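You operate a simulated robot arm through the tools that you are given. There is no shell and no other tool.

You are at the controls of a simulated robot arm. One attempt, no reset.

## Task
Set the handle tester's brake slider to the white card's mark and try the handle.
Fine: the card is on the black counter; star knob to LOOSE, slide, knob to TIGHT, then turn the white handle to OPEN and back to SHUT.

It is judged by the outcome, as a careful person would: the job done as asked, and still so three seconds after it is handed in. It fails if anything else is knocked over, pushed out of place, dropped, spilled or broken.

## Robot
A 6-joint arm with a two-finger gripper, fixed in place. Base frame: the origin is at the foot of the arm, x ahead of it, y to its left, z up. Readings come in m, rad, newtons and seconds.
Its first joint turns from -2.897 to 2.897 rad. Payload 2.45 kg.
Tool frame: the origin (TCP) lies between the finger pads and is the grasp point; the fingertips stand 0.02 m ahead of it; z points along the fingers, y is the line along which they close. Largest opening 0.14 m; the body of the gripper starts 0.168 m behind the TCP.
Orientation is that of the tool frame in the base frame, as a unit quaternion [x, y, z, w]. With the fingers straight down and closing along the base's y, the tool's x points along the base's -x, its y along +y and its z along -z.

## Interface
- The arm moves only by the tool drive_tool. Its argument "commands" is a list of rows, each a list of 6 numbers: the shift along the base's x, y, z in units of 40 mm (1.0 is 40 mm), then the turn, a rotation vector about the base's x, y, z in units of 5 degrees (1.0 is 5 degrees). In form: [[x, y, z, rx, ry, rz], ...]. A call has 1 to 20 rows; each row shifts and turns the commanded pose from where the row before left it. "gripper" is the finger opening in m, from 0 to 0.14, set as the call begins (left out, the last holds). A call with a number of a shift or a turn outside -1 to 1 is refused whole. Each row takes 0.2 s and may step no farther than 0.05 m and 0.15 rad from the row before; otherwise, or with a gripper value out of range, the whole call is refused. A pose out of reach is approached as far as the arm can. The call stops where the force on the tool passes 70 N (or 10 N more than at its start, if that is more) or the arm is blocked; 0.2 s more then pass. The fingers move at their own pace (about 0.045 m/s each) and stop on an object; they squeeze with about 30 N. The grip force told is the motor's: it shows also when the fingers shut on nothing. Time passes only in rows, and 0.2 s behind the last, so rows that do not move let the fingers close. It gives the time, the measured TCP pose, the force on the tool (base axes), the opening and the grip force at its end, in the units of the frame above (readings bear some noise), with the torque about the TCP (base axes, N m) and any sound that the robot's microphone picked up, and new pictures: "show" is both (left out), scene, wrist or none.
- Cameras (640 x 400 px; columns grow to the right, rows downward): "scene" is fixed at [0.0498, 0.6497, 1.7299]; the picture's right is [-0.43, -0.90, 0.00], its down [-0.62, 0.30, -0.73] and it looks along [0.66, -0.32, -0.68] (base axes); focal length 332 px, centre (320, 200). "wrist" rides on the gripper at [0.078, 0.011, -0.209] in the tool frame; the picture's right is [-0.14, 0.99, 0.00], its down [-0.92, -0.13, -0.37] and it looks along [-0.37, -0.05, 0.93] (tool axes); focal length 280 px, centre (320, 200). There is no depth. A picture from a camera that has moved, and an enlarged one, comes with that camera's place and axes in the base frame and with its lens.
- inspect(camera, box): a new picture of the part [left, top, right, bottom] of that camera's present view, enlarged. The clock stands still meanwhile.
- job_done(): hands the job in; it is judged then, once.

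Nothing tells you positions but the pictures and the camera data. Unless the task says otherwise, let go and move clear before handing in.

The tools are called by a JSON object that holds its "op" and its "data". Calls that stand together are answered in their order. drive_tool: Moves the arm, as the interface text tells. Its arguments: {"type":"object","properties":{"commands":{"type":"array","items":{"type":"array","items":{"type":"number"}}},"gripper":{"type":"number"},"show":{"type":"string","enum":["both","scene","wrist","none"]}},"required":["commands"]} The other tools are called the same way: inspect (camera, box) takes an enlarged picture of a part of a camera's view; job_done () hands the job in.

At the start:

```text
time: 0.0
ee_pos: [0.3827, 0.2061, 1.4349]
ee_rot: [0.0, 1.0, -0.001, -0.001]
ft_force: [0.4, 0.7, -0.3]
ft_torque: [0.02, -0.04, 0.0]
opening: 0.1402
grasp_force: 0.0
```

scene: 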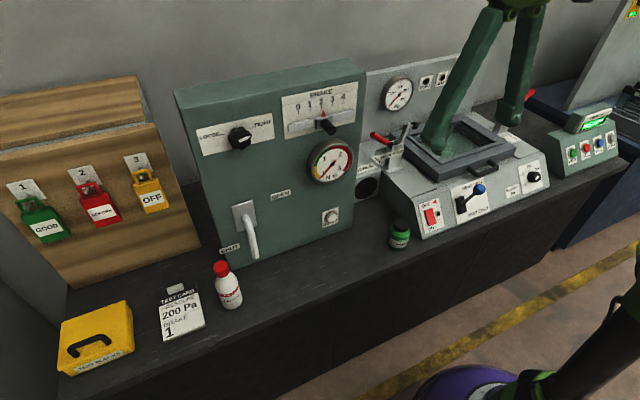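
wrist: 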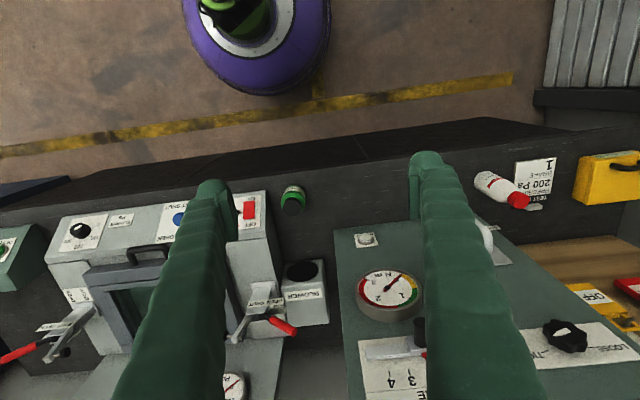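

I see a green handle tester with a star knob (LOOSE/TIGHT), a brake slider on a 0–4 scale, and a white handle; the card seems to read "200 Pa, BRAKE 1". I'll look closer at each before moving.

{"op": "inspect", "data": {"camera": "scene", "box": [180, 70, 370, 190]}}

{"op": "inspect", "data": {"camera": "scene", "box": [130, 260, 260, 341]}}

{"op": "inspect", "data": {"camera": "scene", "box": [200, 170, 360, 270]}}

{"op": "inspect", "data": {"camera": "wrist", "box": [340, 220, 640, 400]}}

```text
3.33 times, centred on (275, 130) of scene
camera zoom: at [0.0498, 0.6497, 1.7299], right [-0.43, -0.9, 0.0], down [-0.62, 0.3, -0.73], along [0.66, -0.32, -0.68], focal length 1107 px, centre (470, 433)
```

zoom: 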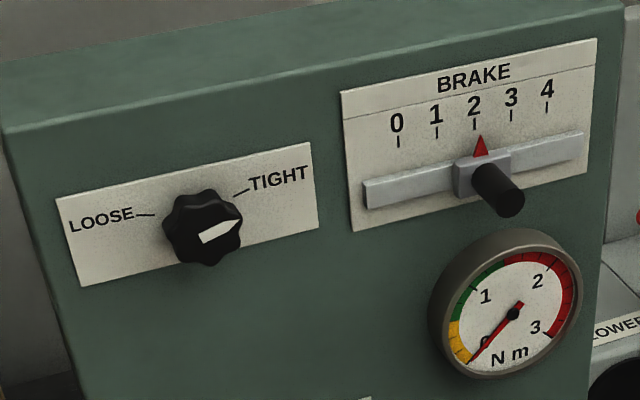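

```text
4.92 times, centred on (195, 300) of scene
camera zoom: at [0.0498, 0.6497, 1.7299], right [-0.43, -0.9, 0.0], down [-0.62, 0.3, -0.73], along [0.66, -0.32, -0.68], focal length 1634 px, centre (935, -295)
```

zoom: 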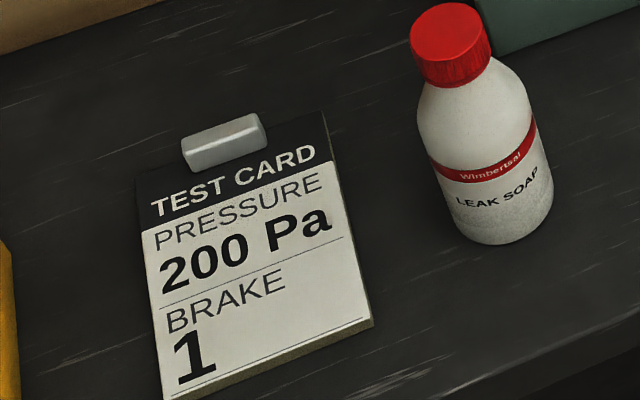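

```text
4.00 times, centred on (280, 220) of scene
camera zoom: at [0.0498, 0.6497, 1.7299], right [-0.43, -0.9, 0.0], down [-0.62, 0.3, -0.73], along [0.66, -0.32, -0.68], focal length 1328 px, centre (480, 120)
```

zoom: 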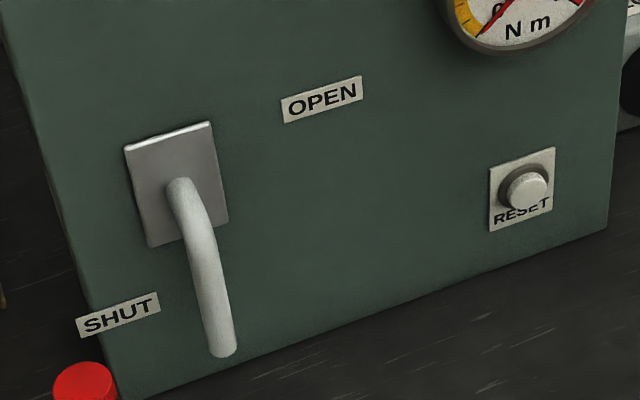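

```text
2.13 times, centred on (490, 310) of wrist
camera zoom: at [0.3038, 0.2173, 1.6432], right [0.14, 0.99, 0.0], down [0.92, -0.13, 0.37], along [0.37, -0.05, -0.93], focal length 598 px, centre (-43, -35)
```

zoom: 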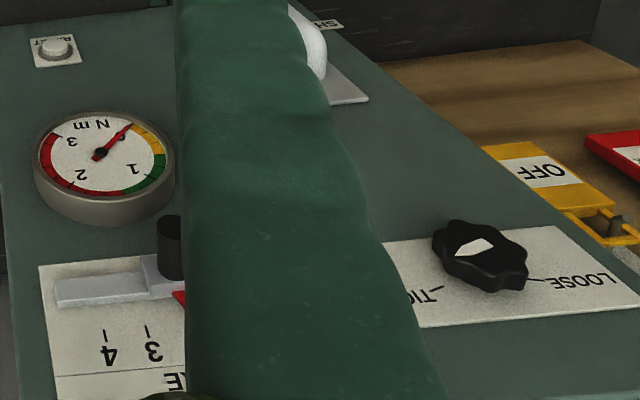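

The card says BRAKE 1, and the slider is now at 2 with the knob at TIGHT. By triangulation the panel is vertical at x≈0.725, the star knob is at about (0.70, 0.535, 1.32) and the slider stub tip at (0.66, 0.325, 1.307). I'll turn the tool to point forward (+x) and move in front of the knob.

{"op": "drive_tool", "data": {"commands": [[0.2, 0.4, 0, 0, -1, 0], [0.2, 0.4, 0, 0, -1, 0], [0.2, 0.4, 0, 0, -1, 0], [0.2, 0.4, 0, 0, -1, 0], [0.2, 0.4, 0, 0, -1, 0], [0.2, 0.4, 0, 0, -1, 0], [0.2, 0.4, 0, 0, -1, 0], [0.2, 0.4, 0, 0, -1, 0], [0.2, 0.4, 0, 0, -1, 0]]}}

```text
time: 2.0
ee_pos: [0.4546, 0.3497, 1.4333]
ee_rot: [-0.001, 0.924, 0.0, 0.383]
ft_force: [0.2, -0.1, 0.8]
ft_torque: [0.0, 0.01, 0.02]
opening: 0.1401
grasp_force: 0.0
camera wrist: at [0.25, 0.3619, 1.5257], right [0.1, 0.99, 0.1], down [0.39, -0.13, 0.91], along [0.92, -0.05, -0.4], focal length 280 px, centre (320, 200)
```

scene: 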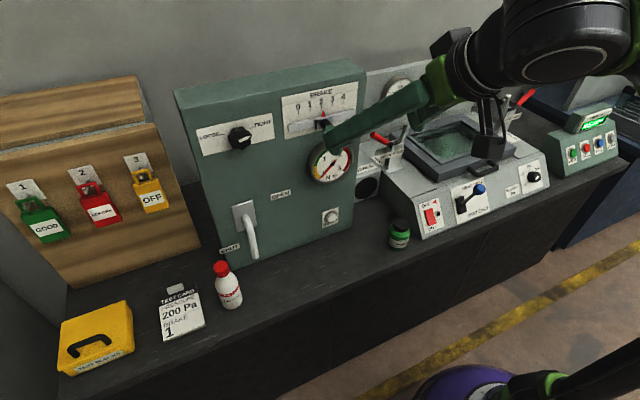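
wrist: 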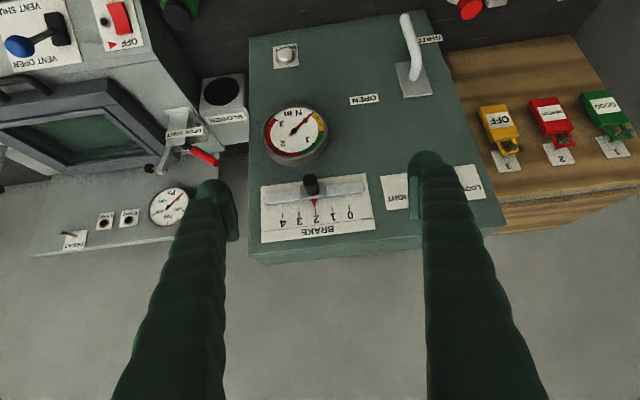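

The view is good and nothing is near the fingers. I'll finish turning forward and line up with the star knob.

{"op": "drive_tool", "data": {"commands": [[0.2, 0.51, -0.31, 0, -1, 0], [0.2, 0.51, -0.31, 0, -1, 0], [0.2, 0.51, -0.31, 0, -1, 0], [0.2, 0.51, -0.31, 0, -1, 0], [0.2, 0.51, -0.31, 0, -1, 0], [0.2, 0.51, -0.31, 0, -1, 0], [0.2, 0.51, -0.31, 0, -1, 0], [0.2, 0.51, -0.31, 0, -1, 0], [0.2, 0.51, -0.31, 0, -1, 0]]}}

```text
time: 4.0
ee_pos: [0.5251, 0.534, 1.3248]
ee_rot: [0.0, 0.705, 0.0, 0.709]
ft_force: [-1.0, -0.4, -0.5]
ft_torque: [0.0, 0.02, 0.04]
opening: 0.1397
grasp_force: 0.1
camera wrist: at [0.3157, 0.5462, 1.2456], right [0.0, 0.99, 0.14], down [-0.37, -0.13, 0.92], along [0.93, -0.05, 0.37], focal length 280 px, centre (320, 200)
```

scene: 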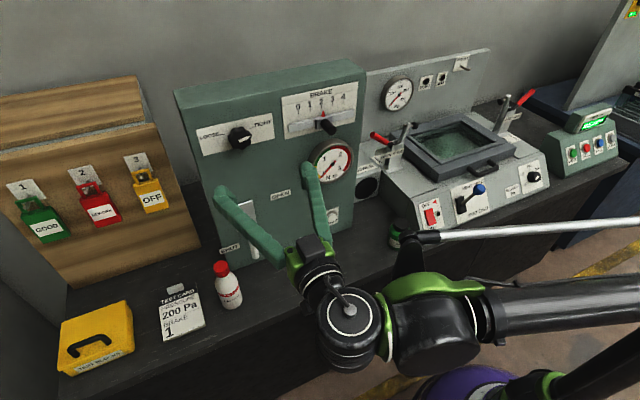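
wrist: 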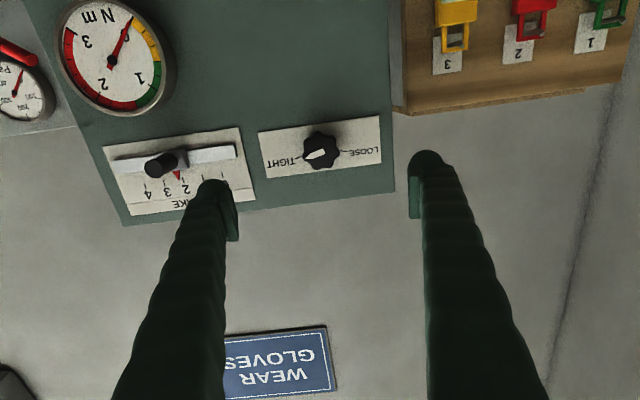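

{"op": "inspect", "data": {"camera": "wrist", "box": [250, 105, 400, 199]}}

{"op": "inspect", "data": {"camera": "wrist", "box": [100, 110, 260, 210]}}

```text
4.26 times, centred on (325, 152) of wrist
camera zoom: at [0.3157, 0.5462, 1.2456], right [0.0, 0.99, 0.14], down [-0.37, -0.13, 0.92], along [0.93, -0.05, 0.37], focal length 1193 px, centre (299, 404)
```

zoom: 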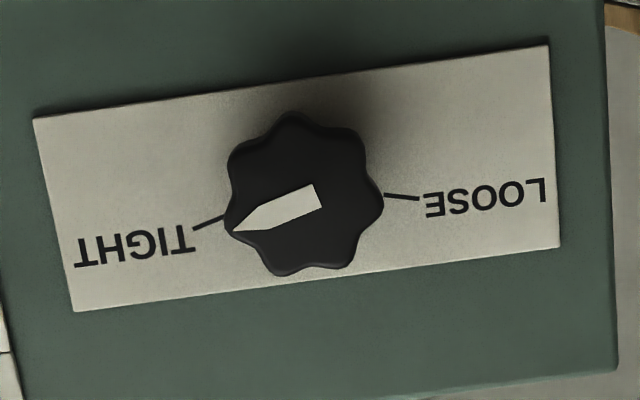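

```text
4.00 times, centred on (180, 160) of wrist
camera zoom: at [0.3157, 0.5462, 1.2456], right [0.0, 0.99, 0.14], down [-0.37, -0.13, 0.92], along [0.93, -0.05, 0.37], focal length 1122 px, centre (880, 360)
```

zoom: 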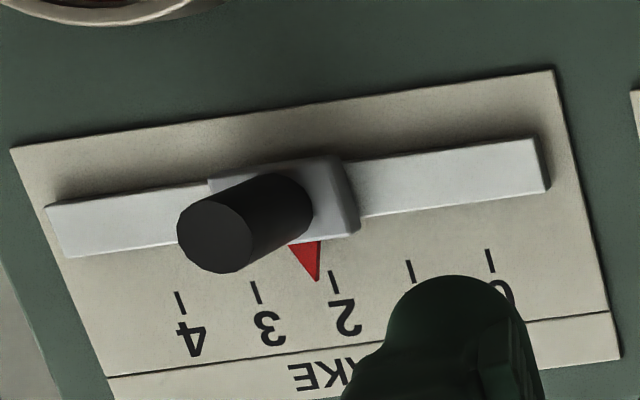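

The knob's pointer is on TIGHT, and LOOSE lies about 150° counter-clockwise over the top. I'll pre-roll the gripper by +75° so the turn stays symmetric, narrowing the fingers as I go.

{"op": "drive_tool", "data": {"commands": [[0, 0.05, 0, 1, 0, 0], [0, 0, 0, 1, 0, 0], [0, 0, 0, 1, 0, 0], [0, 0, 0, 1, 0, 0], [0, 0, 0, 1, 0, 0], [0, 0, 0, 1, 0, 0], [0, 0, 0, 1, 0, 0], [0, 0, 0, 1, 0, 0], [0, 0, 0, 1, 0, 0], [0, 0, 0, 1, 0, 0], [0, 0, 0, 1, 0, 0], [0, 0, 0, 1, 0, 0], [0, 0, 0, 1, 0, 0], [0, 0, 0, 1, 0, 0], [0, 0, 0, 1, 0, 0]], "gripper": 0.09}}

```text
time: 7.2
ee_pos: [0.5261, 0.5339, 1.3216]
ee_rot: [0.431, 0.561, 0.43, 0.561]
ft_force: [0.0, 0.9, 0.4]
ft_torque: [0.02, -0.01, 0.0]
opening: 0.09
grasp_force: 0.1
camera wrist: at [0.3164, 0.6139, 1.3125], right [0.0, 0.12, 0.99], down [-0.37, -0.92, 0.11], along [0.93, -0.37, 0.05], focal length 280 px, centre (320, 200)
```

scene: 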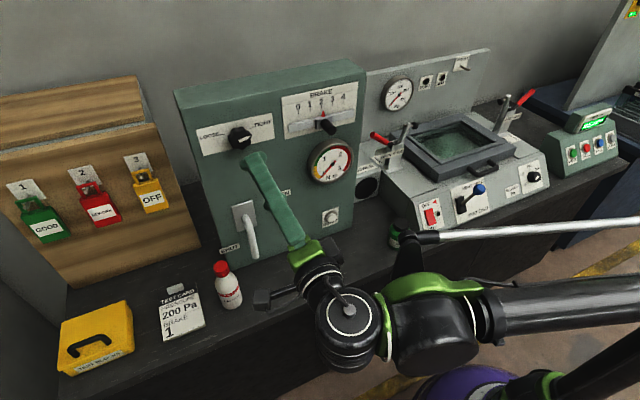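
wrist: 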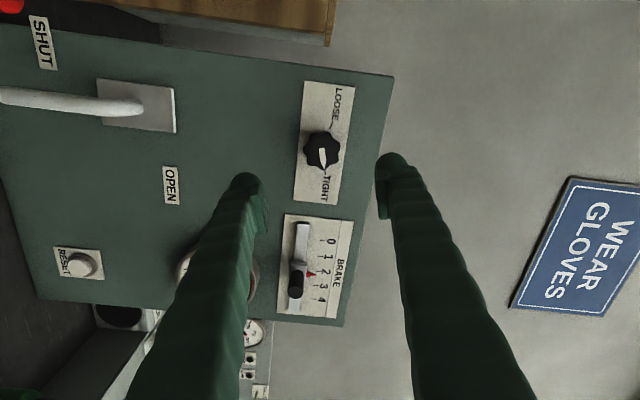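

The knob stays on the tool axis as I roll, so the alignment is within 1–2 mm. I'll approach part way and check.

{"op": "drive_tool", "data": {"commands": [[0.5, 0, 0, 0, 0, 0], [0.5, 0, 0, 0, 0, 0], [0.5, 0, 0, 0, 0, 0], [0.5, 0, 0, 0, 0, 0], [0.5, 0, 0, 0, 0, 0], [0.5, 0, 0, 0, 0, 0], [0.25, 0, 0, 0, 0, 0]]}}

```text
time: 8.8
ee_pos: [0.6567, 0.5353, 1.3215]
ee_rot: [0.43, 0.561, 0.43, 0.561]
ft_force: [0.0, -0.1, 0.1]
ft_torque: [-0.01, -0.01, 0.01]
opening: 0.0899
grasp_force: 0.1
camera wrist: at [0.4473, 0.6141, 1.3117], right [0.0, 0.12, 0.99], down [-0.37, -0.92, 0.12], along [0.93, -0.37, 0.05], focal length 280 px, centre (320, 200)
```

scene: 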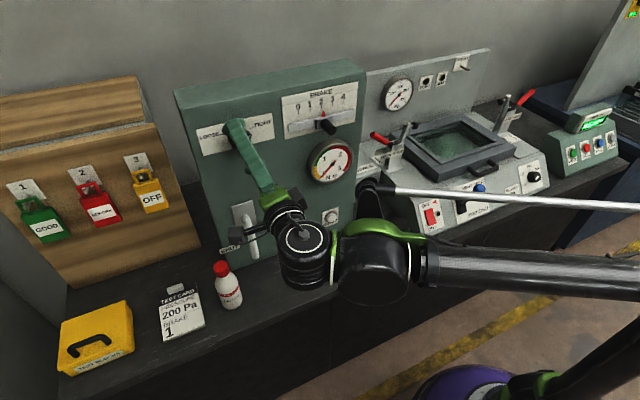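
wrist: 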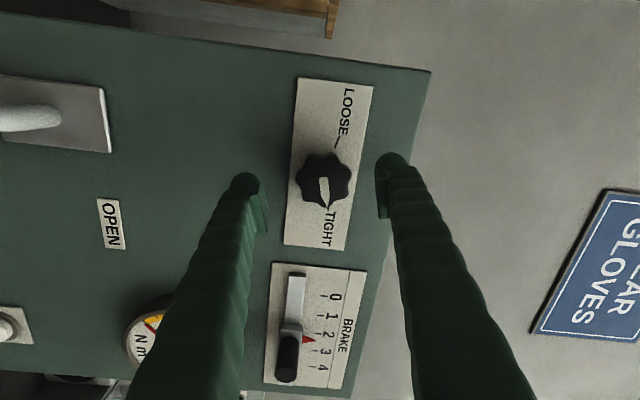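

{"op": "inspect", "data": {"camera": "wrist", "box": [220, 120, 420, 245]}}

```text
3.20 times, centred on (320, 182) of wrist
camera zoom: at [0.4473, 0.6141, 1.3117], right [0.0, 0.12, 0.99], down [-0.37, -0.92, 0.12], along [0.93, -0.37, 0.05], focal length 897 px, centre (320, 256)
```

zoom: 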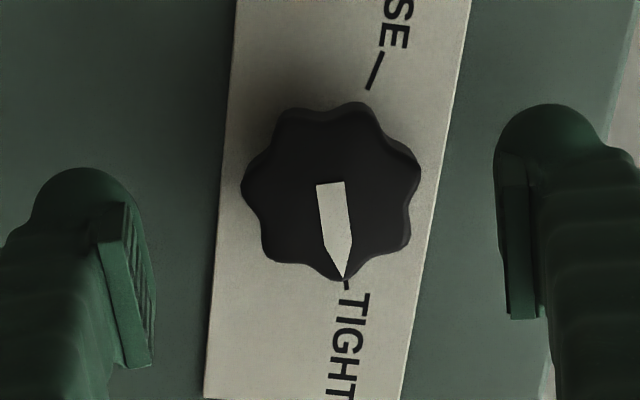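

The knob face is at about x≈0.69, 3 mm above the tool axis. I'll correct that, advance so the pads straddle the knob, then close.

{"op": "drive_tool", "data": {"commands": [[0.4, 0, 0.07, 0, 0, 0], [0.4, 0, 0, 0, 0, 0], [0.1, 0, 0, 0, 0, 0]], "show": "none"}}

{"op": "drive_tool", "data": {"commands": [[0, 0, 0, 0, 0, 0], [0, 0, 0, 0, 0, 0], [0, 0, 0, 0, 0, 0], [0, 0, 0, 0, 0, 0], [0, 0, 0, 0, 0, 0]], "gripper": 0.03}}

```text
time: 9.6
ee_pos: [0.6917, 0.5353, 1.3247]
ee_rot: [0.43, 0.561, 0.431, 0.561]
ft_force: [0.1, -1.3, -0.6]
ft_torque: [0.01, 0.0, 0.0]
opening: 0.0901
grasp_force: 0.0
```

```text
time: 10.8
ee_pos: [0.6918, 0.5356, 1.3244]
ee_rot: [0.429, 0.561, 0.431, 0.561]
ft_force: [-1.0, -0.7, -4.4]
ft_torque: [-0.03, 0.05, -0.03]
opening: 0.0496
grasp_force: 44.8
camera wrist: at [0.4819, 0.6141, 1.3153], right [0.0, 0.12, 0.99], down [-0.37, -0.92, 0.12], along [0.93, -0.37, 0.05], focal length 280 px, centre (320, 200)
```

scene: 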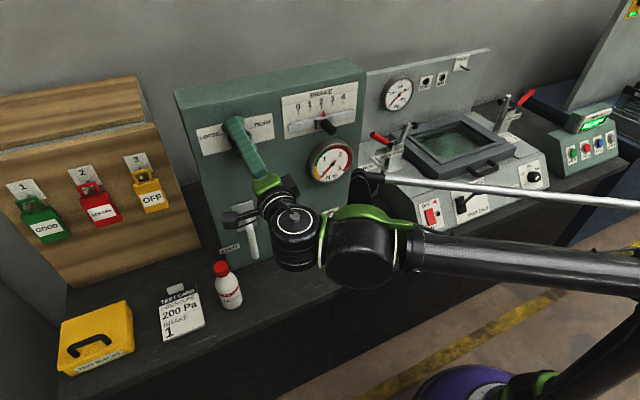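
wrist: 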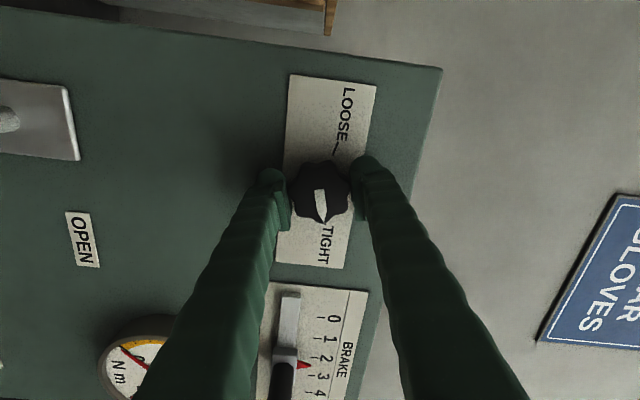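

The knob is gripped with little side force. I'll turn counter-clockwise a little to check that it follows.

{"op": "drive_tool", "data": {"commands": [[0, 0, 0, -1, 0, 0], [0, 0, 0, -1, 0, 0], [0, 0, 0, -1, 0, 0], [0, 0, 0, -1, 0, 0], [0, 0, 0, -1, 0, 0]], "show": "wrist"}}

```text
time: 12.0
ee_pos: [0.6909, 0.5341, 1.3269]
ee_rot: [0.298, 0.641, 0.299, 0.641]
ft_force: [-7.4, -3.4, -9.4]
ft_torque: [-0.01, 0.07, -0.07]
opening: 0.0497
grasp_force: 45.0
camera wrist: at [0.4818, 0.6027, 1.2832], right [0.0, 0.53, 0.85], down [-0.37, -0.79, 0.5], along [0.93, -0.31, 0.2], focal length 280 px, centre (320, 200)
```

wrist: 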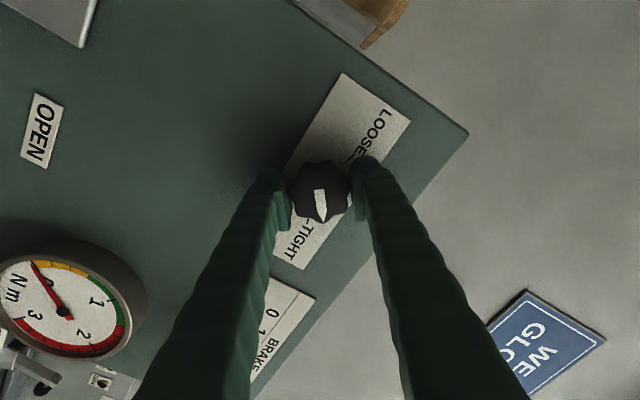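

The knob turns with the gripper. I'll continue towards LOOSE.

{"op": "drive_tool", "data": {"commands": [[0, 0, 0, -1, 0, 0], [0, 0, 0, -1, 0, 0], [0, 0, 0, -1, 0, 0], [0, 0, 0, -1, 0, 0], [0, 0, 0, -1, 0, 0], [0, 0, 0, -1, 0, 0], [0, 0, 0, -1, 0, 0], [0, 0, 0, -1, 0, 0], [0, 0, 0, -1, 0, 0], [0, 0, 0, -1, 0, 0], [0, 0, 0, -1, 0, 0], [0, 0, 0, -1, 0, 0], [0, 0, 0, -1, 0, 0], [0, 0, 0, -1, 0, 0], [0, 0, 0, -1, 0, 0]]}}

```text
time: 15.2
ee_pos: [0.6914, 0.5353, 1.326]
ee_rot: [-0.153, 0.69, -0.154, 0.691]
ft_force: [-22.0, -11.8, -19.2]
ft_torque: [0.01, 0.34, -0.2]
opening: 0.0497
grasp_force: 45.4
camera wrist: at [0.4822, 0.5133, 1.25], right [0.0, 0.96, -0.3], down [-0.37, 0.27, 0.89], along [0.93, 0.11, 0.35], focal length 280 px, centre (320, 200)
```

scene: 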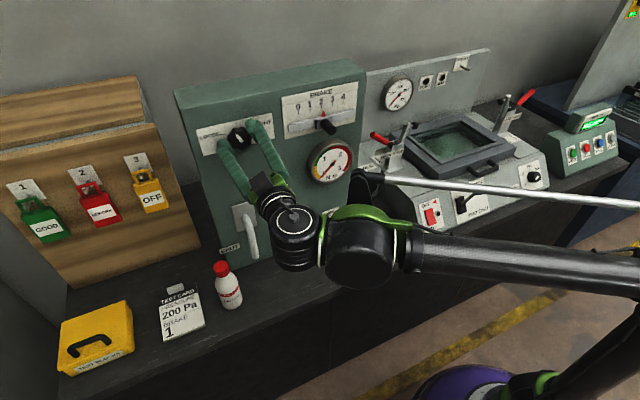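
wrist: 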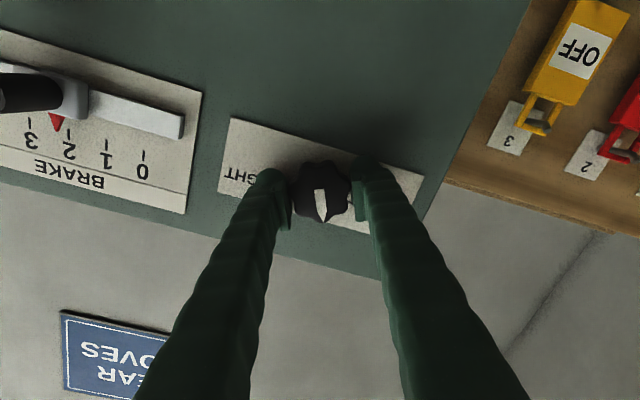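

The knob has turned 100° and side forces are building slightly. I'll ease the pose by a millimetre or so in the force direction and continue.

{"op": "drive_tool", "data": {"commands": [[-0.02, -0.02, -0.03, 0, 0, 0], [0, 0, 0, -1, 0, 0], [0, 0, 0, -1, 0, 0], [0, 0, 0, -1, 0, 0], [0, 0, 0, -1, 0, 0], [0, 0, 0, -1, 0, 0]], "show": "wrist"}}

```text
time: 16.6
ee_pos: [0.6915, 0.535, 1.3243]
ee_rot: [-0.3, 0.641, -0.298, 0.64]
ft_force: [9.0, 9.1, 10.4]
ft_torque: [0.03, -0.19, 0.14]
opening: 0.0494
grasp_force: 45.3
camera wrist: at [0.4819, 0.4823, 1.2657], right [0.0, 0.74, -0.67], down [-0.37, 0.62, 0.69], along [0.93, 0.25, 0.27], focal length 280 px, centre (320, 200)
```

wrist: 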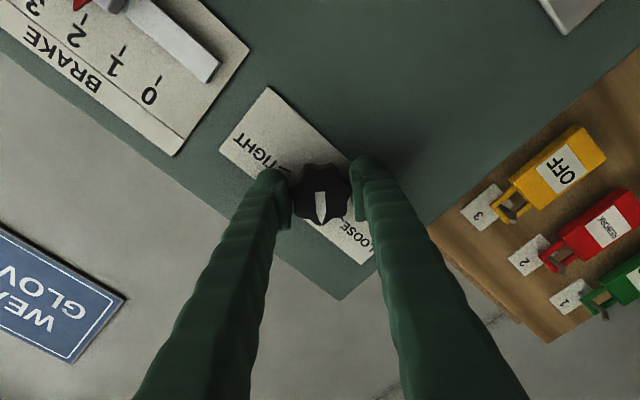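

{"op": "drive_tool", "data": {"commands": [[0.006, 0.008, 0.01, -1, 0, 0], [0, 0, 0, -1, 0, 0], [0, 0, 0, -1, 0, 0], [0, 0, 0, -1, 0, 0]], "show": "wrist"}}

{"op": "inspect", "data": {"camera": "wrist", "box": [220, 120, 420, 245]}}

```text
time: 17.6
ee_pos: [0.6915, 0.5342, 1.3252]
ee_rot: [-0.406, 0.579, -0.406, 0.579]
ft_force: [-1.9, -6.8, -5.5]
ft_torque: [0.01, 0.04, -0.15]
opening: 0.0495
grasp_force: 44.7
camera wrist: at [0.4819, 0.4655, 1.2877], right [0.0, 0.47, -0.88], down [-0.37, 0.82, 0.43], along [0.93, 0.33, 0.17], focal length 280 px, centre (320, 200)
```

wrist: 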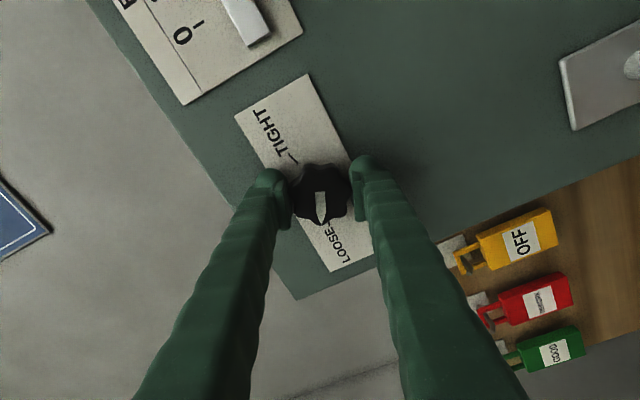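

```text
3.20 times, centred on (320, 182) of wrist
camera zoom: at [0.4819, 0.4655, 1.2877], right [0.0, 0.47, -0.88], down [-0.37, 0.82, 0.43], along [0.93, 0.33, 0.17], focal length 897 px, centre (320, 256)
```

zoom: 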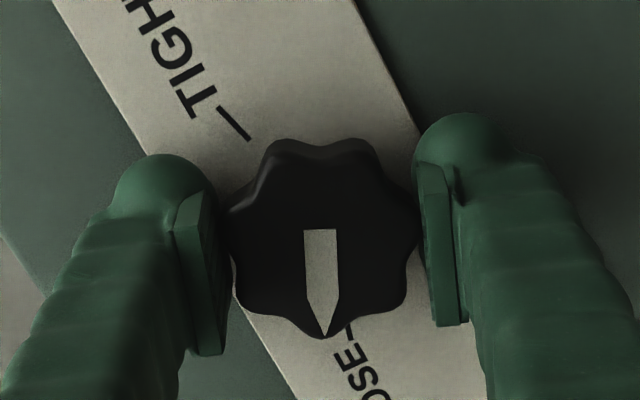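

{"op": "drive_tool", "data": {"commands": [[0, 0, 0, -1, 0, 0], [0, 0, 0, 0, 0, 0]], "show": "wrist"}}

{"op": "inspect", "data": {"camera": "wrist", "box": [220, 120, 420, 245]}}

```text
time: 18.2
ee_pos: [0.6914, 0.5333, 1.3254]
ee_rot: [-0.43, 0.561, -0.43, 0.561]
ft_force: [-0.5, -8.7, 0.3]
ft_torque: [0.0, -0.07, -0.13]
opening: 0.0494
grasp_force: 45.0
camera wrist: at [0.4819, 0.4624, 1.2938], right [0.0, 0.39, -0.92], down [-0.37, 0.86, 0.36], along [0.93, 0.34, 0.14], focal length 280 px, centre (320, 200)
```

wrist: 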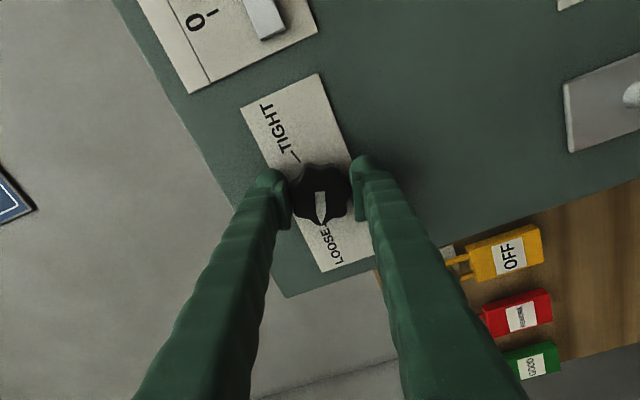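

```text
3.20 times, centred on (320, 182) of wrist
camera zoom: at [0.4819, 0.4624, 1.2938], right [0.0, 0.39, -0.92], down [-0.37, 0.86, 0.36], along [0.93, 0.34, 0.14], focal length 897 px, centre (320, 256)
```

zoom: 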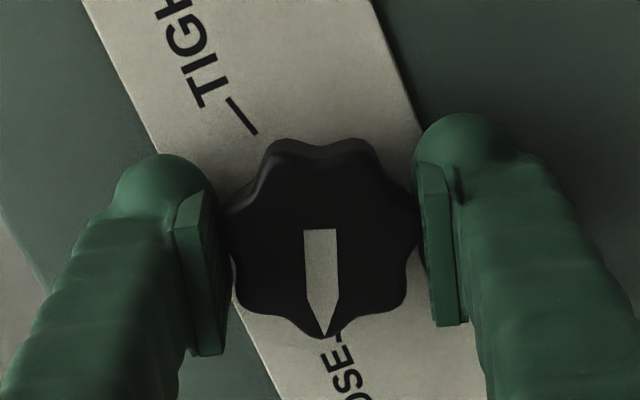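

The turn totals 150°. I'll release, back off and verify the pointer.

{"op": "drive_tool", "data": {"commands": [[0, 0, 0, 0, 0, 0], [0, 0, 0, 0, 0, 0], [0, 0, 0, 0, 0, 0], [-0.5, 0, 0, 0, 0, 0], [-0.5, 0, 0, 0, 0, 0], [-0.5, 0, 0, 0, 0, 0], [-0.5, 0, 0, 0, 0, 0]], "gripper": 0.09}}

{"op": "inspect", "data": {"camera": "wrist", "box": [220, 100, 420, 225]}}

{"op": "inspect", "data": {"camera": "scene", "box": [180, 70, 370, 190]}}

```text
time: 19.8
ee_pos: [0.6094, 0.5363, 1.3246]
ee_rot: [-0.431, 0.561, -0.43, 0.561]
ft_force: [0.1, 0.0, 0.6]
ft_torque: [-0.01, 0.01, -0.02]
opening: 0.09
grasp_force: 0.1
camera wrist: at [0.3996, 0.4643, 1.2935], right [0.0, 0.39, -0.92], down [-0.37, 0.86, 0.36], along [0.93, 0.34, 0.14], focal length 280 px, centre (320, 200)
```

scene: 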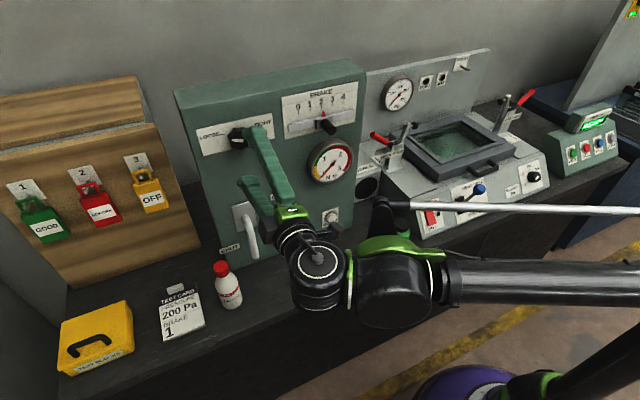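
wrist: 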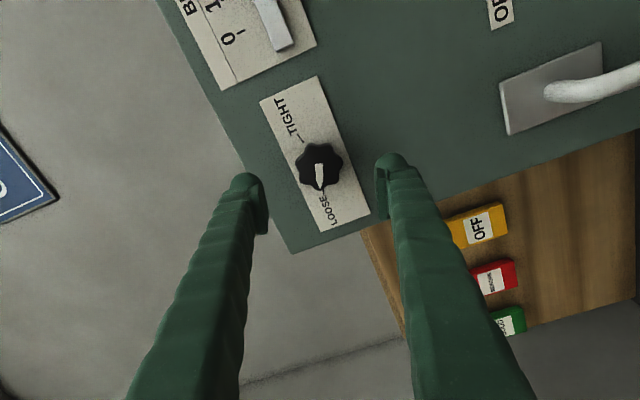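

```text
3.20 times, centred on (320, 162) of wrist
camera zoom: at [0.3996, 0.4643, 1.2935], right [0.0, 0.39, -0.92], down [-0.37, 0.86, 0.36], along [0.93, 0.34, 0.14], focal length 897 px, centre (320, 320)
```

zoom: 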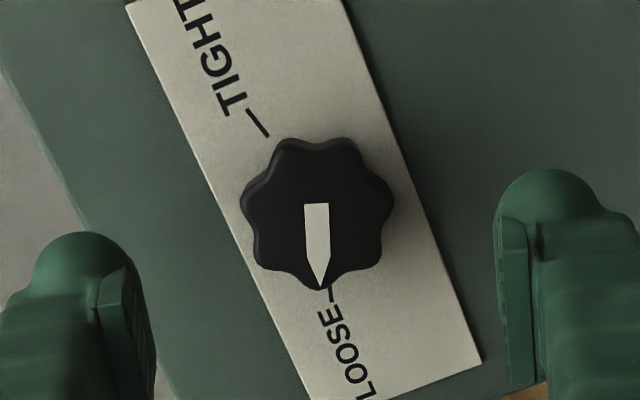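

```text
3.33 times, centred on (275, 130) of scene
camera zoom: at [0.0498, 0.6497, 1.7299], right [-0.43, -0.9, 0.0], down [-0.62, 0.3, -0.73], along [0.66, -0.32, -0.68], focal length 1107 px, centre (470, 433)
```

zoom: 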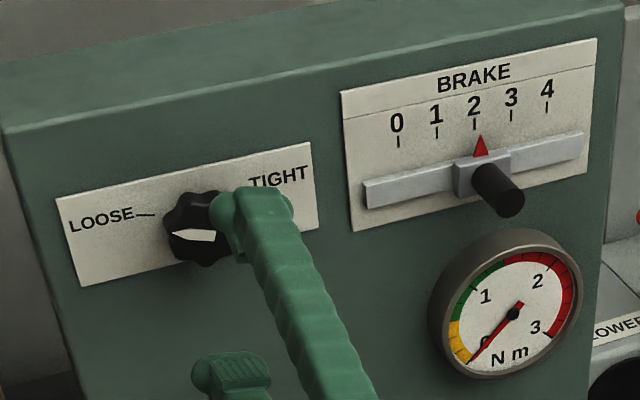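

{"op": "inspect", "data": {"camera": "wrist", "box": [280, 130, 360, 180]}}

{"op": "inspect", "data": {"camera": "scene", "box": [205, 120, 269, 160]}}

```text
8.00 times, centred on (320, 155) of wrist
camera zoom: at [0.3996, 0.4643, 1.2935], right [0.0, 0.39, -0.92], down [-0.37, 0.86, 0.36], along [0.93, 0.34, 0.14], focal length 2243 px, centre (320, 560)
```

zoom: 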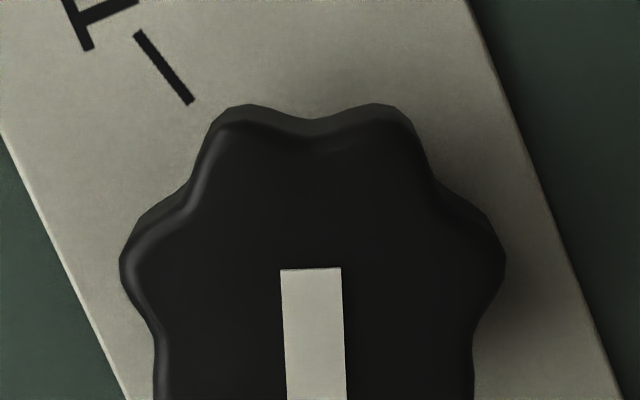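

```text
10.00 times, centred on (237, 140) of scene
camera zoom: at [0.0498, 0.6497, 1.7299], right [-0.43, -0.9, 0.0], down [-0.62, 0.3, -0.73], along [0.66, -0.32, -0.68], focal length 3320 px, centre (1150, 800)
```

zoom: 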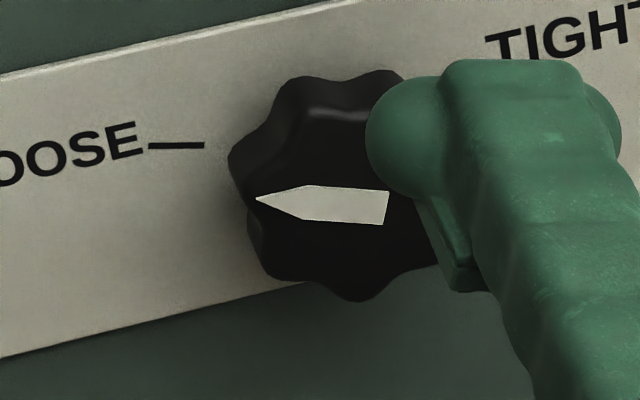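

The pointer lies on the LOOSE mark. Next I'll move to the slider stub and roll back so the fingers close along y.

{"op": "drive_tool", "data": {"commands": [[-0.2, -0.35, -0.03, 1, 0, 0], [-0.2, -0.35, -0.03, 1, 0, 0], [-0.2, -0.35, -0.03, 1, 0, 0], [-0.2, -0.35, -0.03, 1, 0, 0], [-0.2, -0.35, -0.03, 1, 0, 0], [0, -0.35, -0.03, 1, 0, 0], [0, -0.35, -0.03, 1, 0, 0], [0, -0.35, -0.03, 1, 0, 0], [0, -0.35, -0.03, 1, 0, 0], [0, -0.35, -0.03, 1, 0, 0], [0, -0.35, -0.03, 1, 0, 0], [0, -0.35, -0.03, 1, 0, 0], [0, -0.35, -0.03, 1, 0, 0], [0, -0.35, -0.03, 1, 0, 0], [0, -0.35, -0.03, 1, 0, 0]], "gripper": 0.07}}

{"op": "inspect", "data": {"camera": "wrist", "box": [220, 80, 420, 205]}}

```text
time: 23.0
ee_pos: [0.5716, 0.3247, 1.3065]
ee_rot: [0.0, 0.707, 0.001, 0.707]
ft_force: [-0.2, 0.2, 0.3]
ft_torque: [-0.01, -0.01, 0.03]
opening: 0.0699
grasp_force: 0.2
camera wrist: at [0.3625, 0.3362, 1.2279], right [0.0, 0.99, 0.14], down [-0.37, -0.13, 0.92], along [0.93, -0.05, 0.37], focal length 280 px, centre (320, 200)
```

scene: 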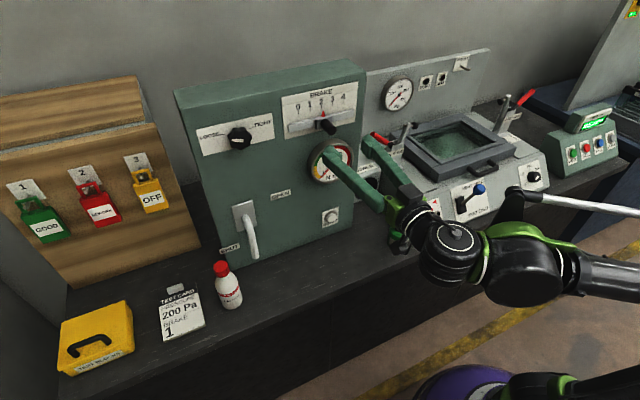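
wrist: 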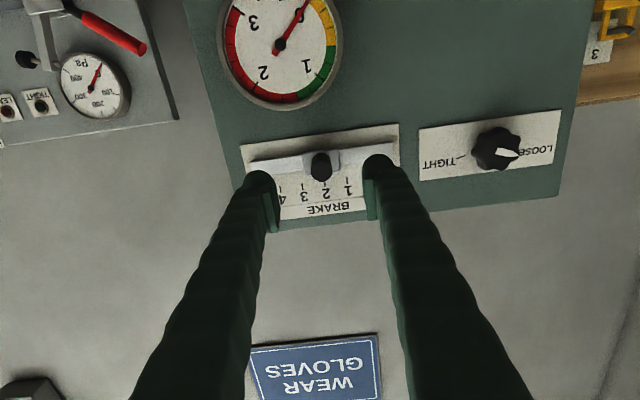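

```text
3.20 times, centred on (320, 142) of wrist
camera zoom: at [0.3625, 0.3362, 1.2279], right [0.0, 0.99, 0.14], down [-0.37, -0.13, 0.92], along [0.93, -0.05, 0.37], focal length 897 px, centre (320, 384)
```

zoom: 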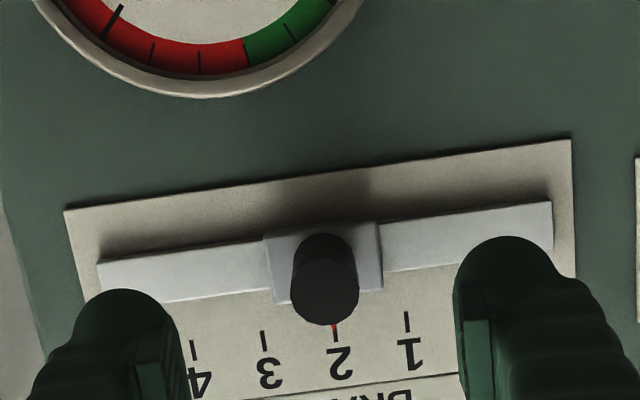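

The knob's LOOSE setting is confirmed from the front. The stub is centred at y≈0.327, z≈1.313, so I'll advance around it and close.

{"op": "drive_tool", "data": {"commands": [[0.5, 0.05, 0.16, 0, 0, 0], [0.5, 0, 0, 0, 0, 0], [0.5, 0, 0, 0, 0, 0], [0.5, 0, 0, 0, 0, 0], [0.45, 0, 0, 0, 0, 0]], "show": "both"}}

{"op": "inspect", "data": {"camera": "wrist", "box": [220, 120, 420, 245]}}

```text
time: 24.2
ee_pos: [0.6685, 0.3262, 1.314]
ee_rot: [-0.001, 0.707, 0.001, 0.707]
ft_force: [0.9, 0.3, 0.2]
ft_torque: [0.02, -0.01, 0.01]
opening: 0.07
grasp_force: 0.0
camera wrist: at [0.4595, 0.3375, 1.2347], right [0.0, 0.99, 0.14], down [-0.37, -0.13, 0.92], along [0.93, -0.05, 0.37], focal length 280 px, centre (320, 200)
```

scene: 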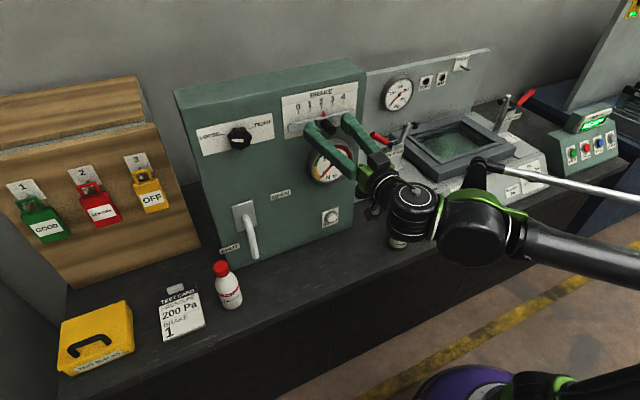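
wrist: 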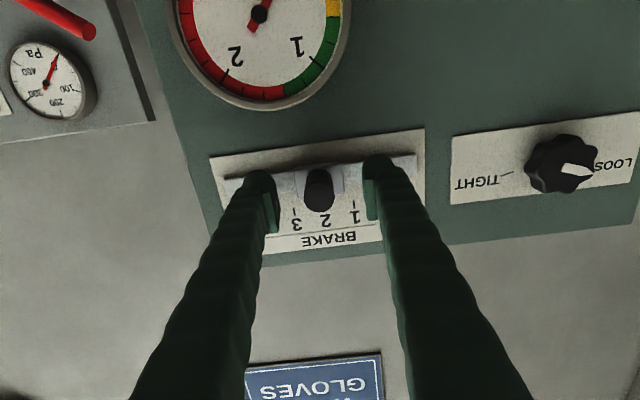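

```text
3.20 times, centred on (320, 182) of wrist
camera zoom: at [0.4595, 0.3375, 1.2347], right [0.0, 0.99, 0.14], down [-0.37, -0.13, 0.92], along [0.93, -0.05, 0.37], focal length 897 px, centre (320, 256)
```

zoom: 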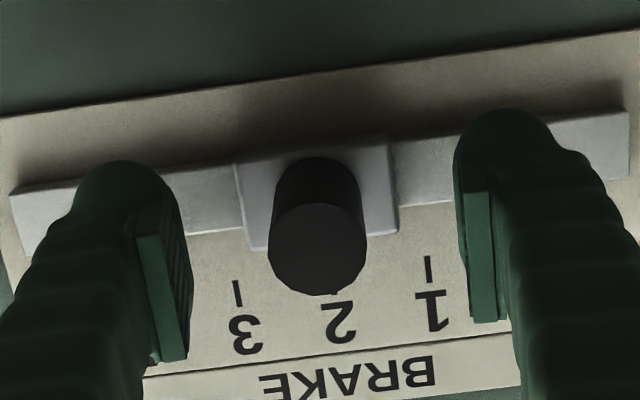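

{"op": "drive_tool", "data": {"commands": [[0, 0, 0, 0, 0, 0], [0, 0, 0, 0, 0, 0], [0, 0, 0, 0, 0, 0], [0, 0, 0, 0, 0, 0], [0, 0, 0, 0, 0, 0]], "gripper": 0.01, "show": "wrist"}}

```text
time: 25.4
ee_pos: [0.6689, 0.3255, 1.313]
ee_rot: [0.0, 0.707, -0.001, 0.707]
ft_force: [0.8, -3.1, -0.6]
ft_torque: [-0.01, 0.01, -0.05]
opening: 0.0229
grasp_force: 44.8
camera wrist: at [0.4595, 0.3374, 1.2347], right [0.0, 0.99, 0.14], down [-0.37, -0.13, 0.92], along [0.93, -0.05, 0.37], focal length 280 px, centre (320, 200)
```

wrist: 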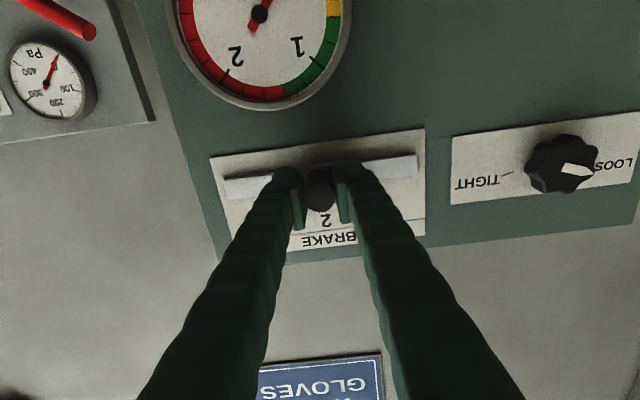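

The stub is held. I'll slide it +30 mm in y, towards mark 1.

{"op": "drive_tool", "data": {"commands": [[0, 0.1, 0, 0, 0, 0], [0, 0.15, 0, 0, 0, 0], [0, 0.15, 0, 0, 0, 0], [0, 0.15, 0, 0, 0, 0], [0, 0.15, 0, 0, 0, 0], [0, 0.05, 0, 0, 0, 0], [0, 0, 0, 0, 0, 0]]}}

{"op": "inspect", "data": {"camera": "scene", "box": [280, 80, 370, 136]}}

{"op": "inspect", "data": {"camera": "wrist", "box": [220, 120, 420, 245]}}

```text
time: 27.0
ee_pos: [0.6701, 0.3562, 1.3136]
ee_rot: [-0.001, 0.706, 0.001, 0.708]
ft_force: [-1.9, -2.0, 15.8]
ft_torque: [-0.01, -0.2, -0.03]
opening: 0.0225
grasp_force: 45.0
camera wrist: at [0.4596, 0.368, 1.2344], right [0.0, 0.99, 0.14], down [-0.37, -0.13, 0.92], along [0.93, -0.05, 0.37], focal length 280 px, centre (320, 200)
```

scene: 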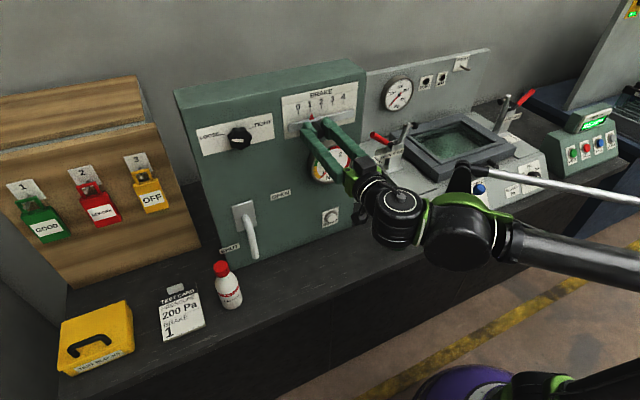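
wrist: 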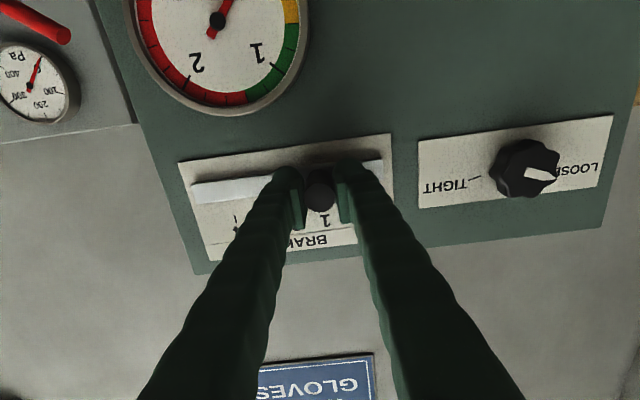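

```text
7.11 times, centred on (325, 108) of scene
camera zoom: at [0.0498, 0.6497, 1.7299], right [-0.43, -0.9, 0.0], down [-0.62, 0.3, -0.73], along [0.66, -0.32, -0.68], focal length 2361 px, centre (284, 854)
```

zoom: 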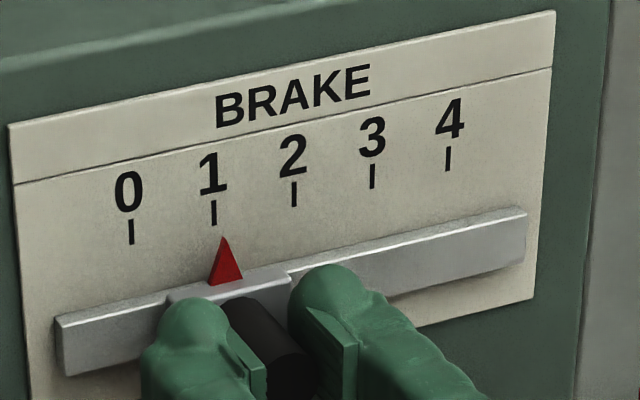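

```text
3.20 times, centred on (320, 182) of wrist
camera zoom: at [0.4596, 0.368, 1.2344], right [0.0, 0.99, 0.14], down [-0.37, -0.13, 0.92], along [0.93, -0.05, 0.37], focal length 897 px, centre (320, 256)
```

zoom: 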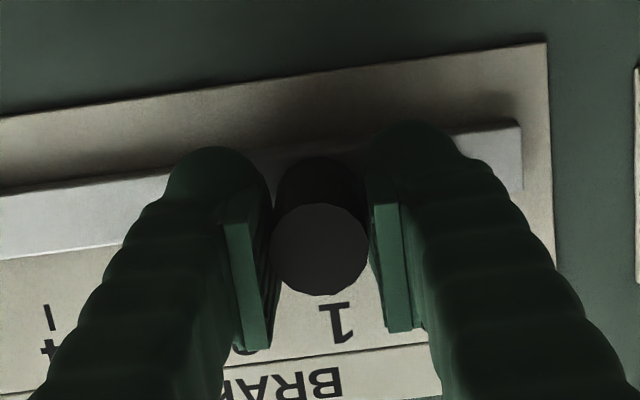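

The slider moved and its pointer looks close to mark 1. I'll release, back off and rise so the wrist camera can view it without parallax.

{"op": "drive_tool", "data": {"commands": [[0, 0, 0, 0, 0, 0], [0, 0, 0, 0, 0, 0], [0, 0, 0, 0, 0, 0], [-0.5, 0, 0, 0, 0, 0], [-0.5, 0, 0, 0, 0, 0], [-0.5, 0, 0, 0, 0, 0], [-0.5, 0, 0, 0, 0, 0], [0, -0.1, 0.6, 0, 0, 0], [0, -0.1, 0.6, 0, 0, 0], [0, -0.1, 0.6, 0, 0, 0], [0, 0, 0.6, 0, 0, 0], [0, 0, 0.6, 0, 0, 0], [0, 0, 0.5, 0, 0, 0]], "gripper": 0.06}}

{"op": "inspect", "data": {"camera": "wrist", "box": [240, 80, 400, 180]}}

{"op": "inspect", "data": {"camera": "scene", "box": [280, 80, 370, 136]}}

```text
time: 29.8
ee_pos: [0.5883, 0.3451, 1.4525]
ee_rot: [-0.001, 0.707, 0.001, 0.707]
ft_force: [-0.2, 0.6, 0.0]
ft_torque: [0.03, 0.0, 0.0]
opening: 0.0599
grasp_force: 0.1
camera wrist: at [0.3791, 0.3568, 1.3742], right [0.0, 0.99, 0.14], down [-0.37, -0.13, 0.92], along [0.93, -0.05, 0.37], focal length 280 px, centre (320, 200)
```

scene: 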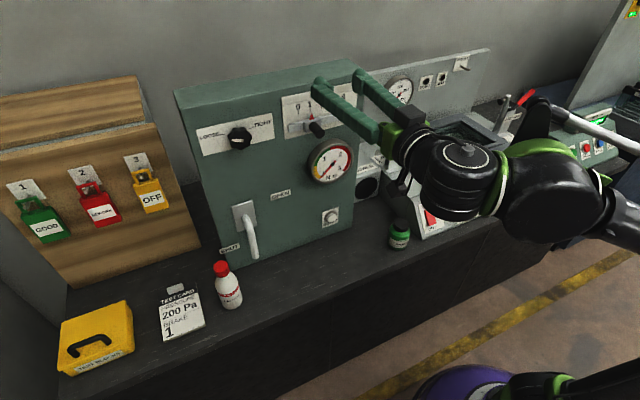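
wrist: 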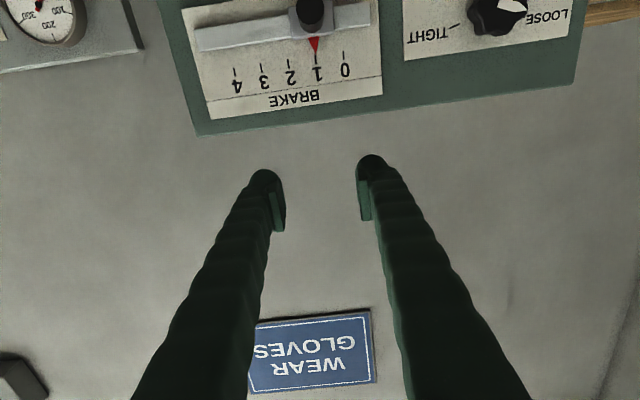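

```text
4.00 times, centred on (320, 130) of wrist
camera zoom: at [0.3791, 0.3568, 1.3742], right [0.0, 0.99, 0.14], down [-0.37, -0.13, 0.92], along [0.93, -0.05, 0.37], focal length 1122 px, centre (320, 480)
```

zoom: 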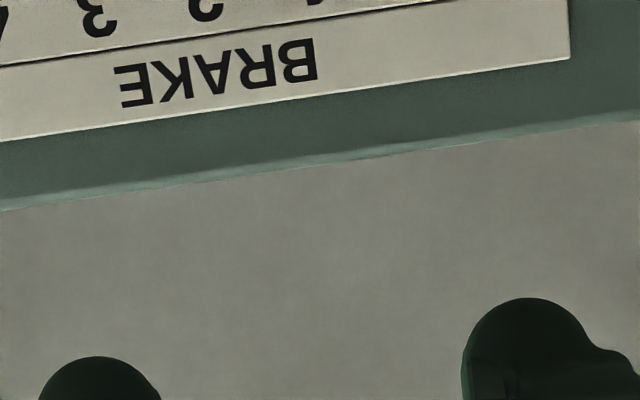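

```text
7.11 times, centred on (325, 108) of scene
camera zoom: at [0.0498, 0.6497, 1.7299], right [-0.43, -0.9, 0.0], down [-0.62, 0.3, -0.73], along [0.66, -0.32, -0.68], focal length 2361 px, centre (284, 854)
```

zoom: 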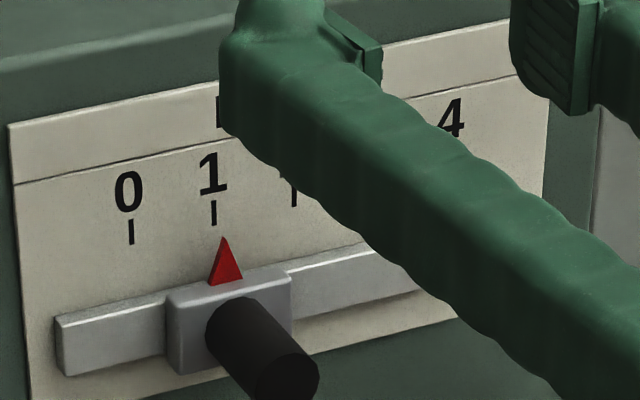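

{"op": "inspect", "data": {"camera": "wrist", "box": [270, 0, 366, 60]}}

```text
6.67 times, centred on (318, 30) of wrist
camera zoom: at [0.3791, 0.3568, 1.3742], right [0.0, 0.99, 0.14], down [-0.37, -0.13, 0.92], along [0.93, -0.05, 0.37], focal length 1869 px, centre (333, 1333)
```

zoom: 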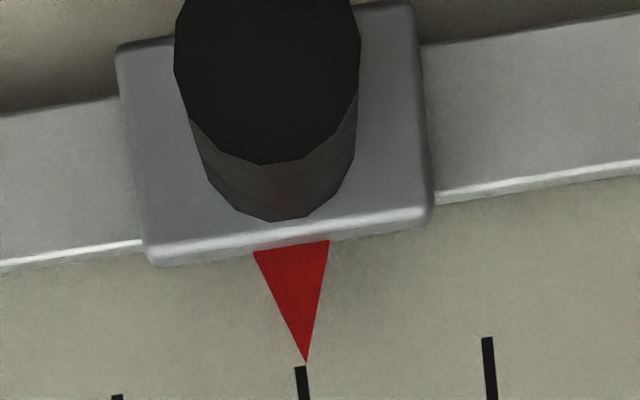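

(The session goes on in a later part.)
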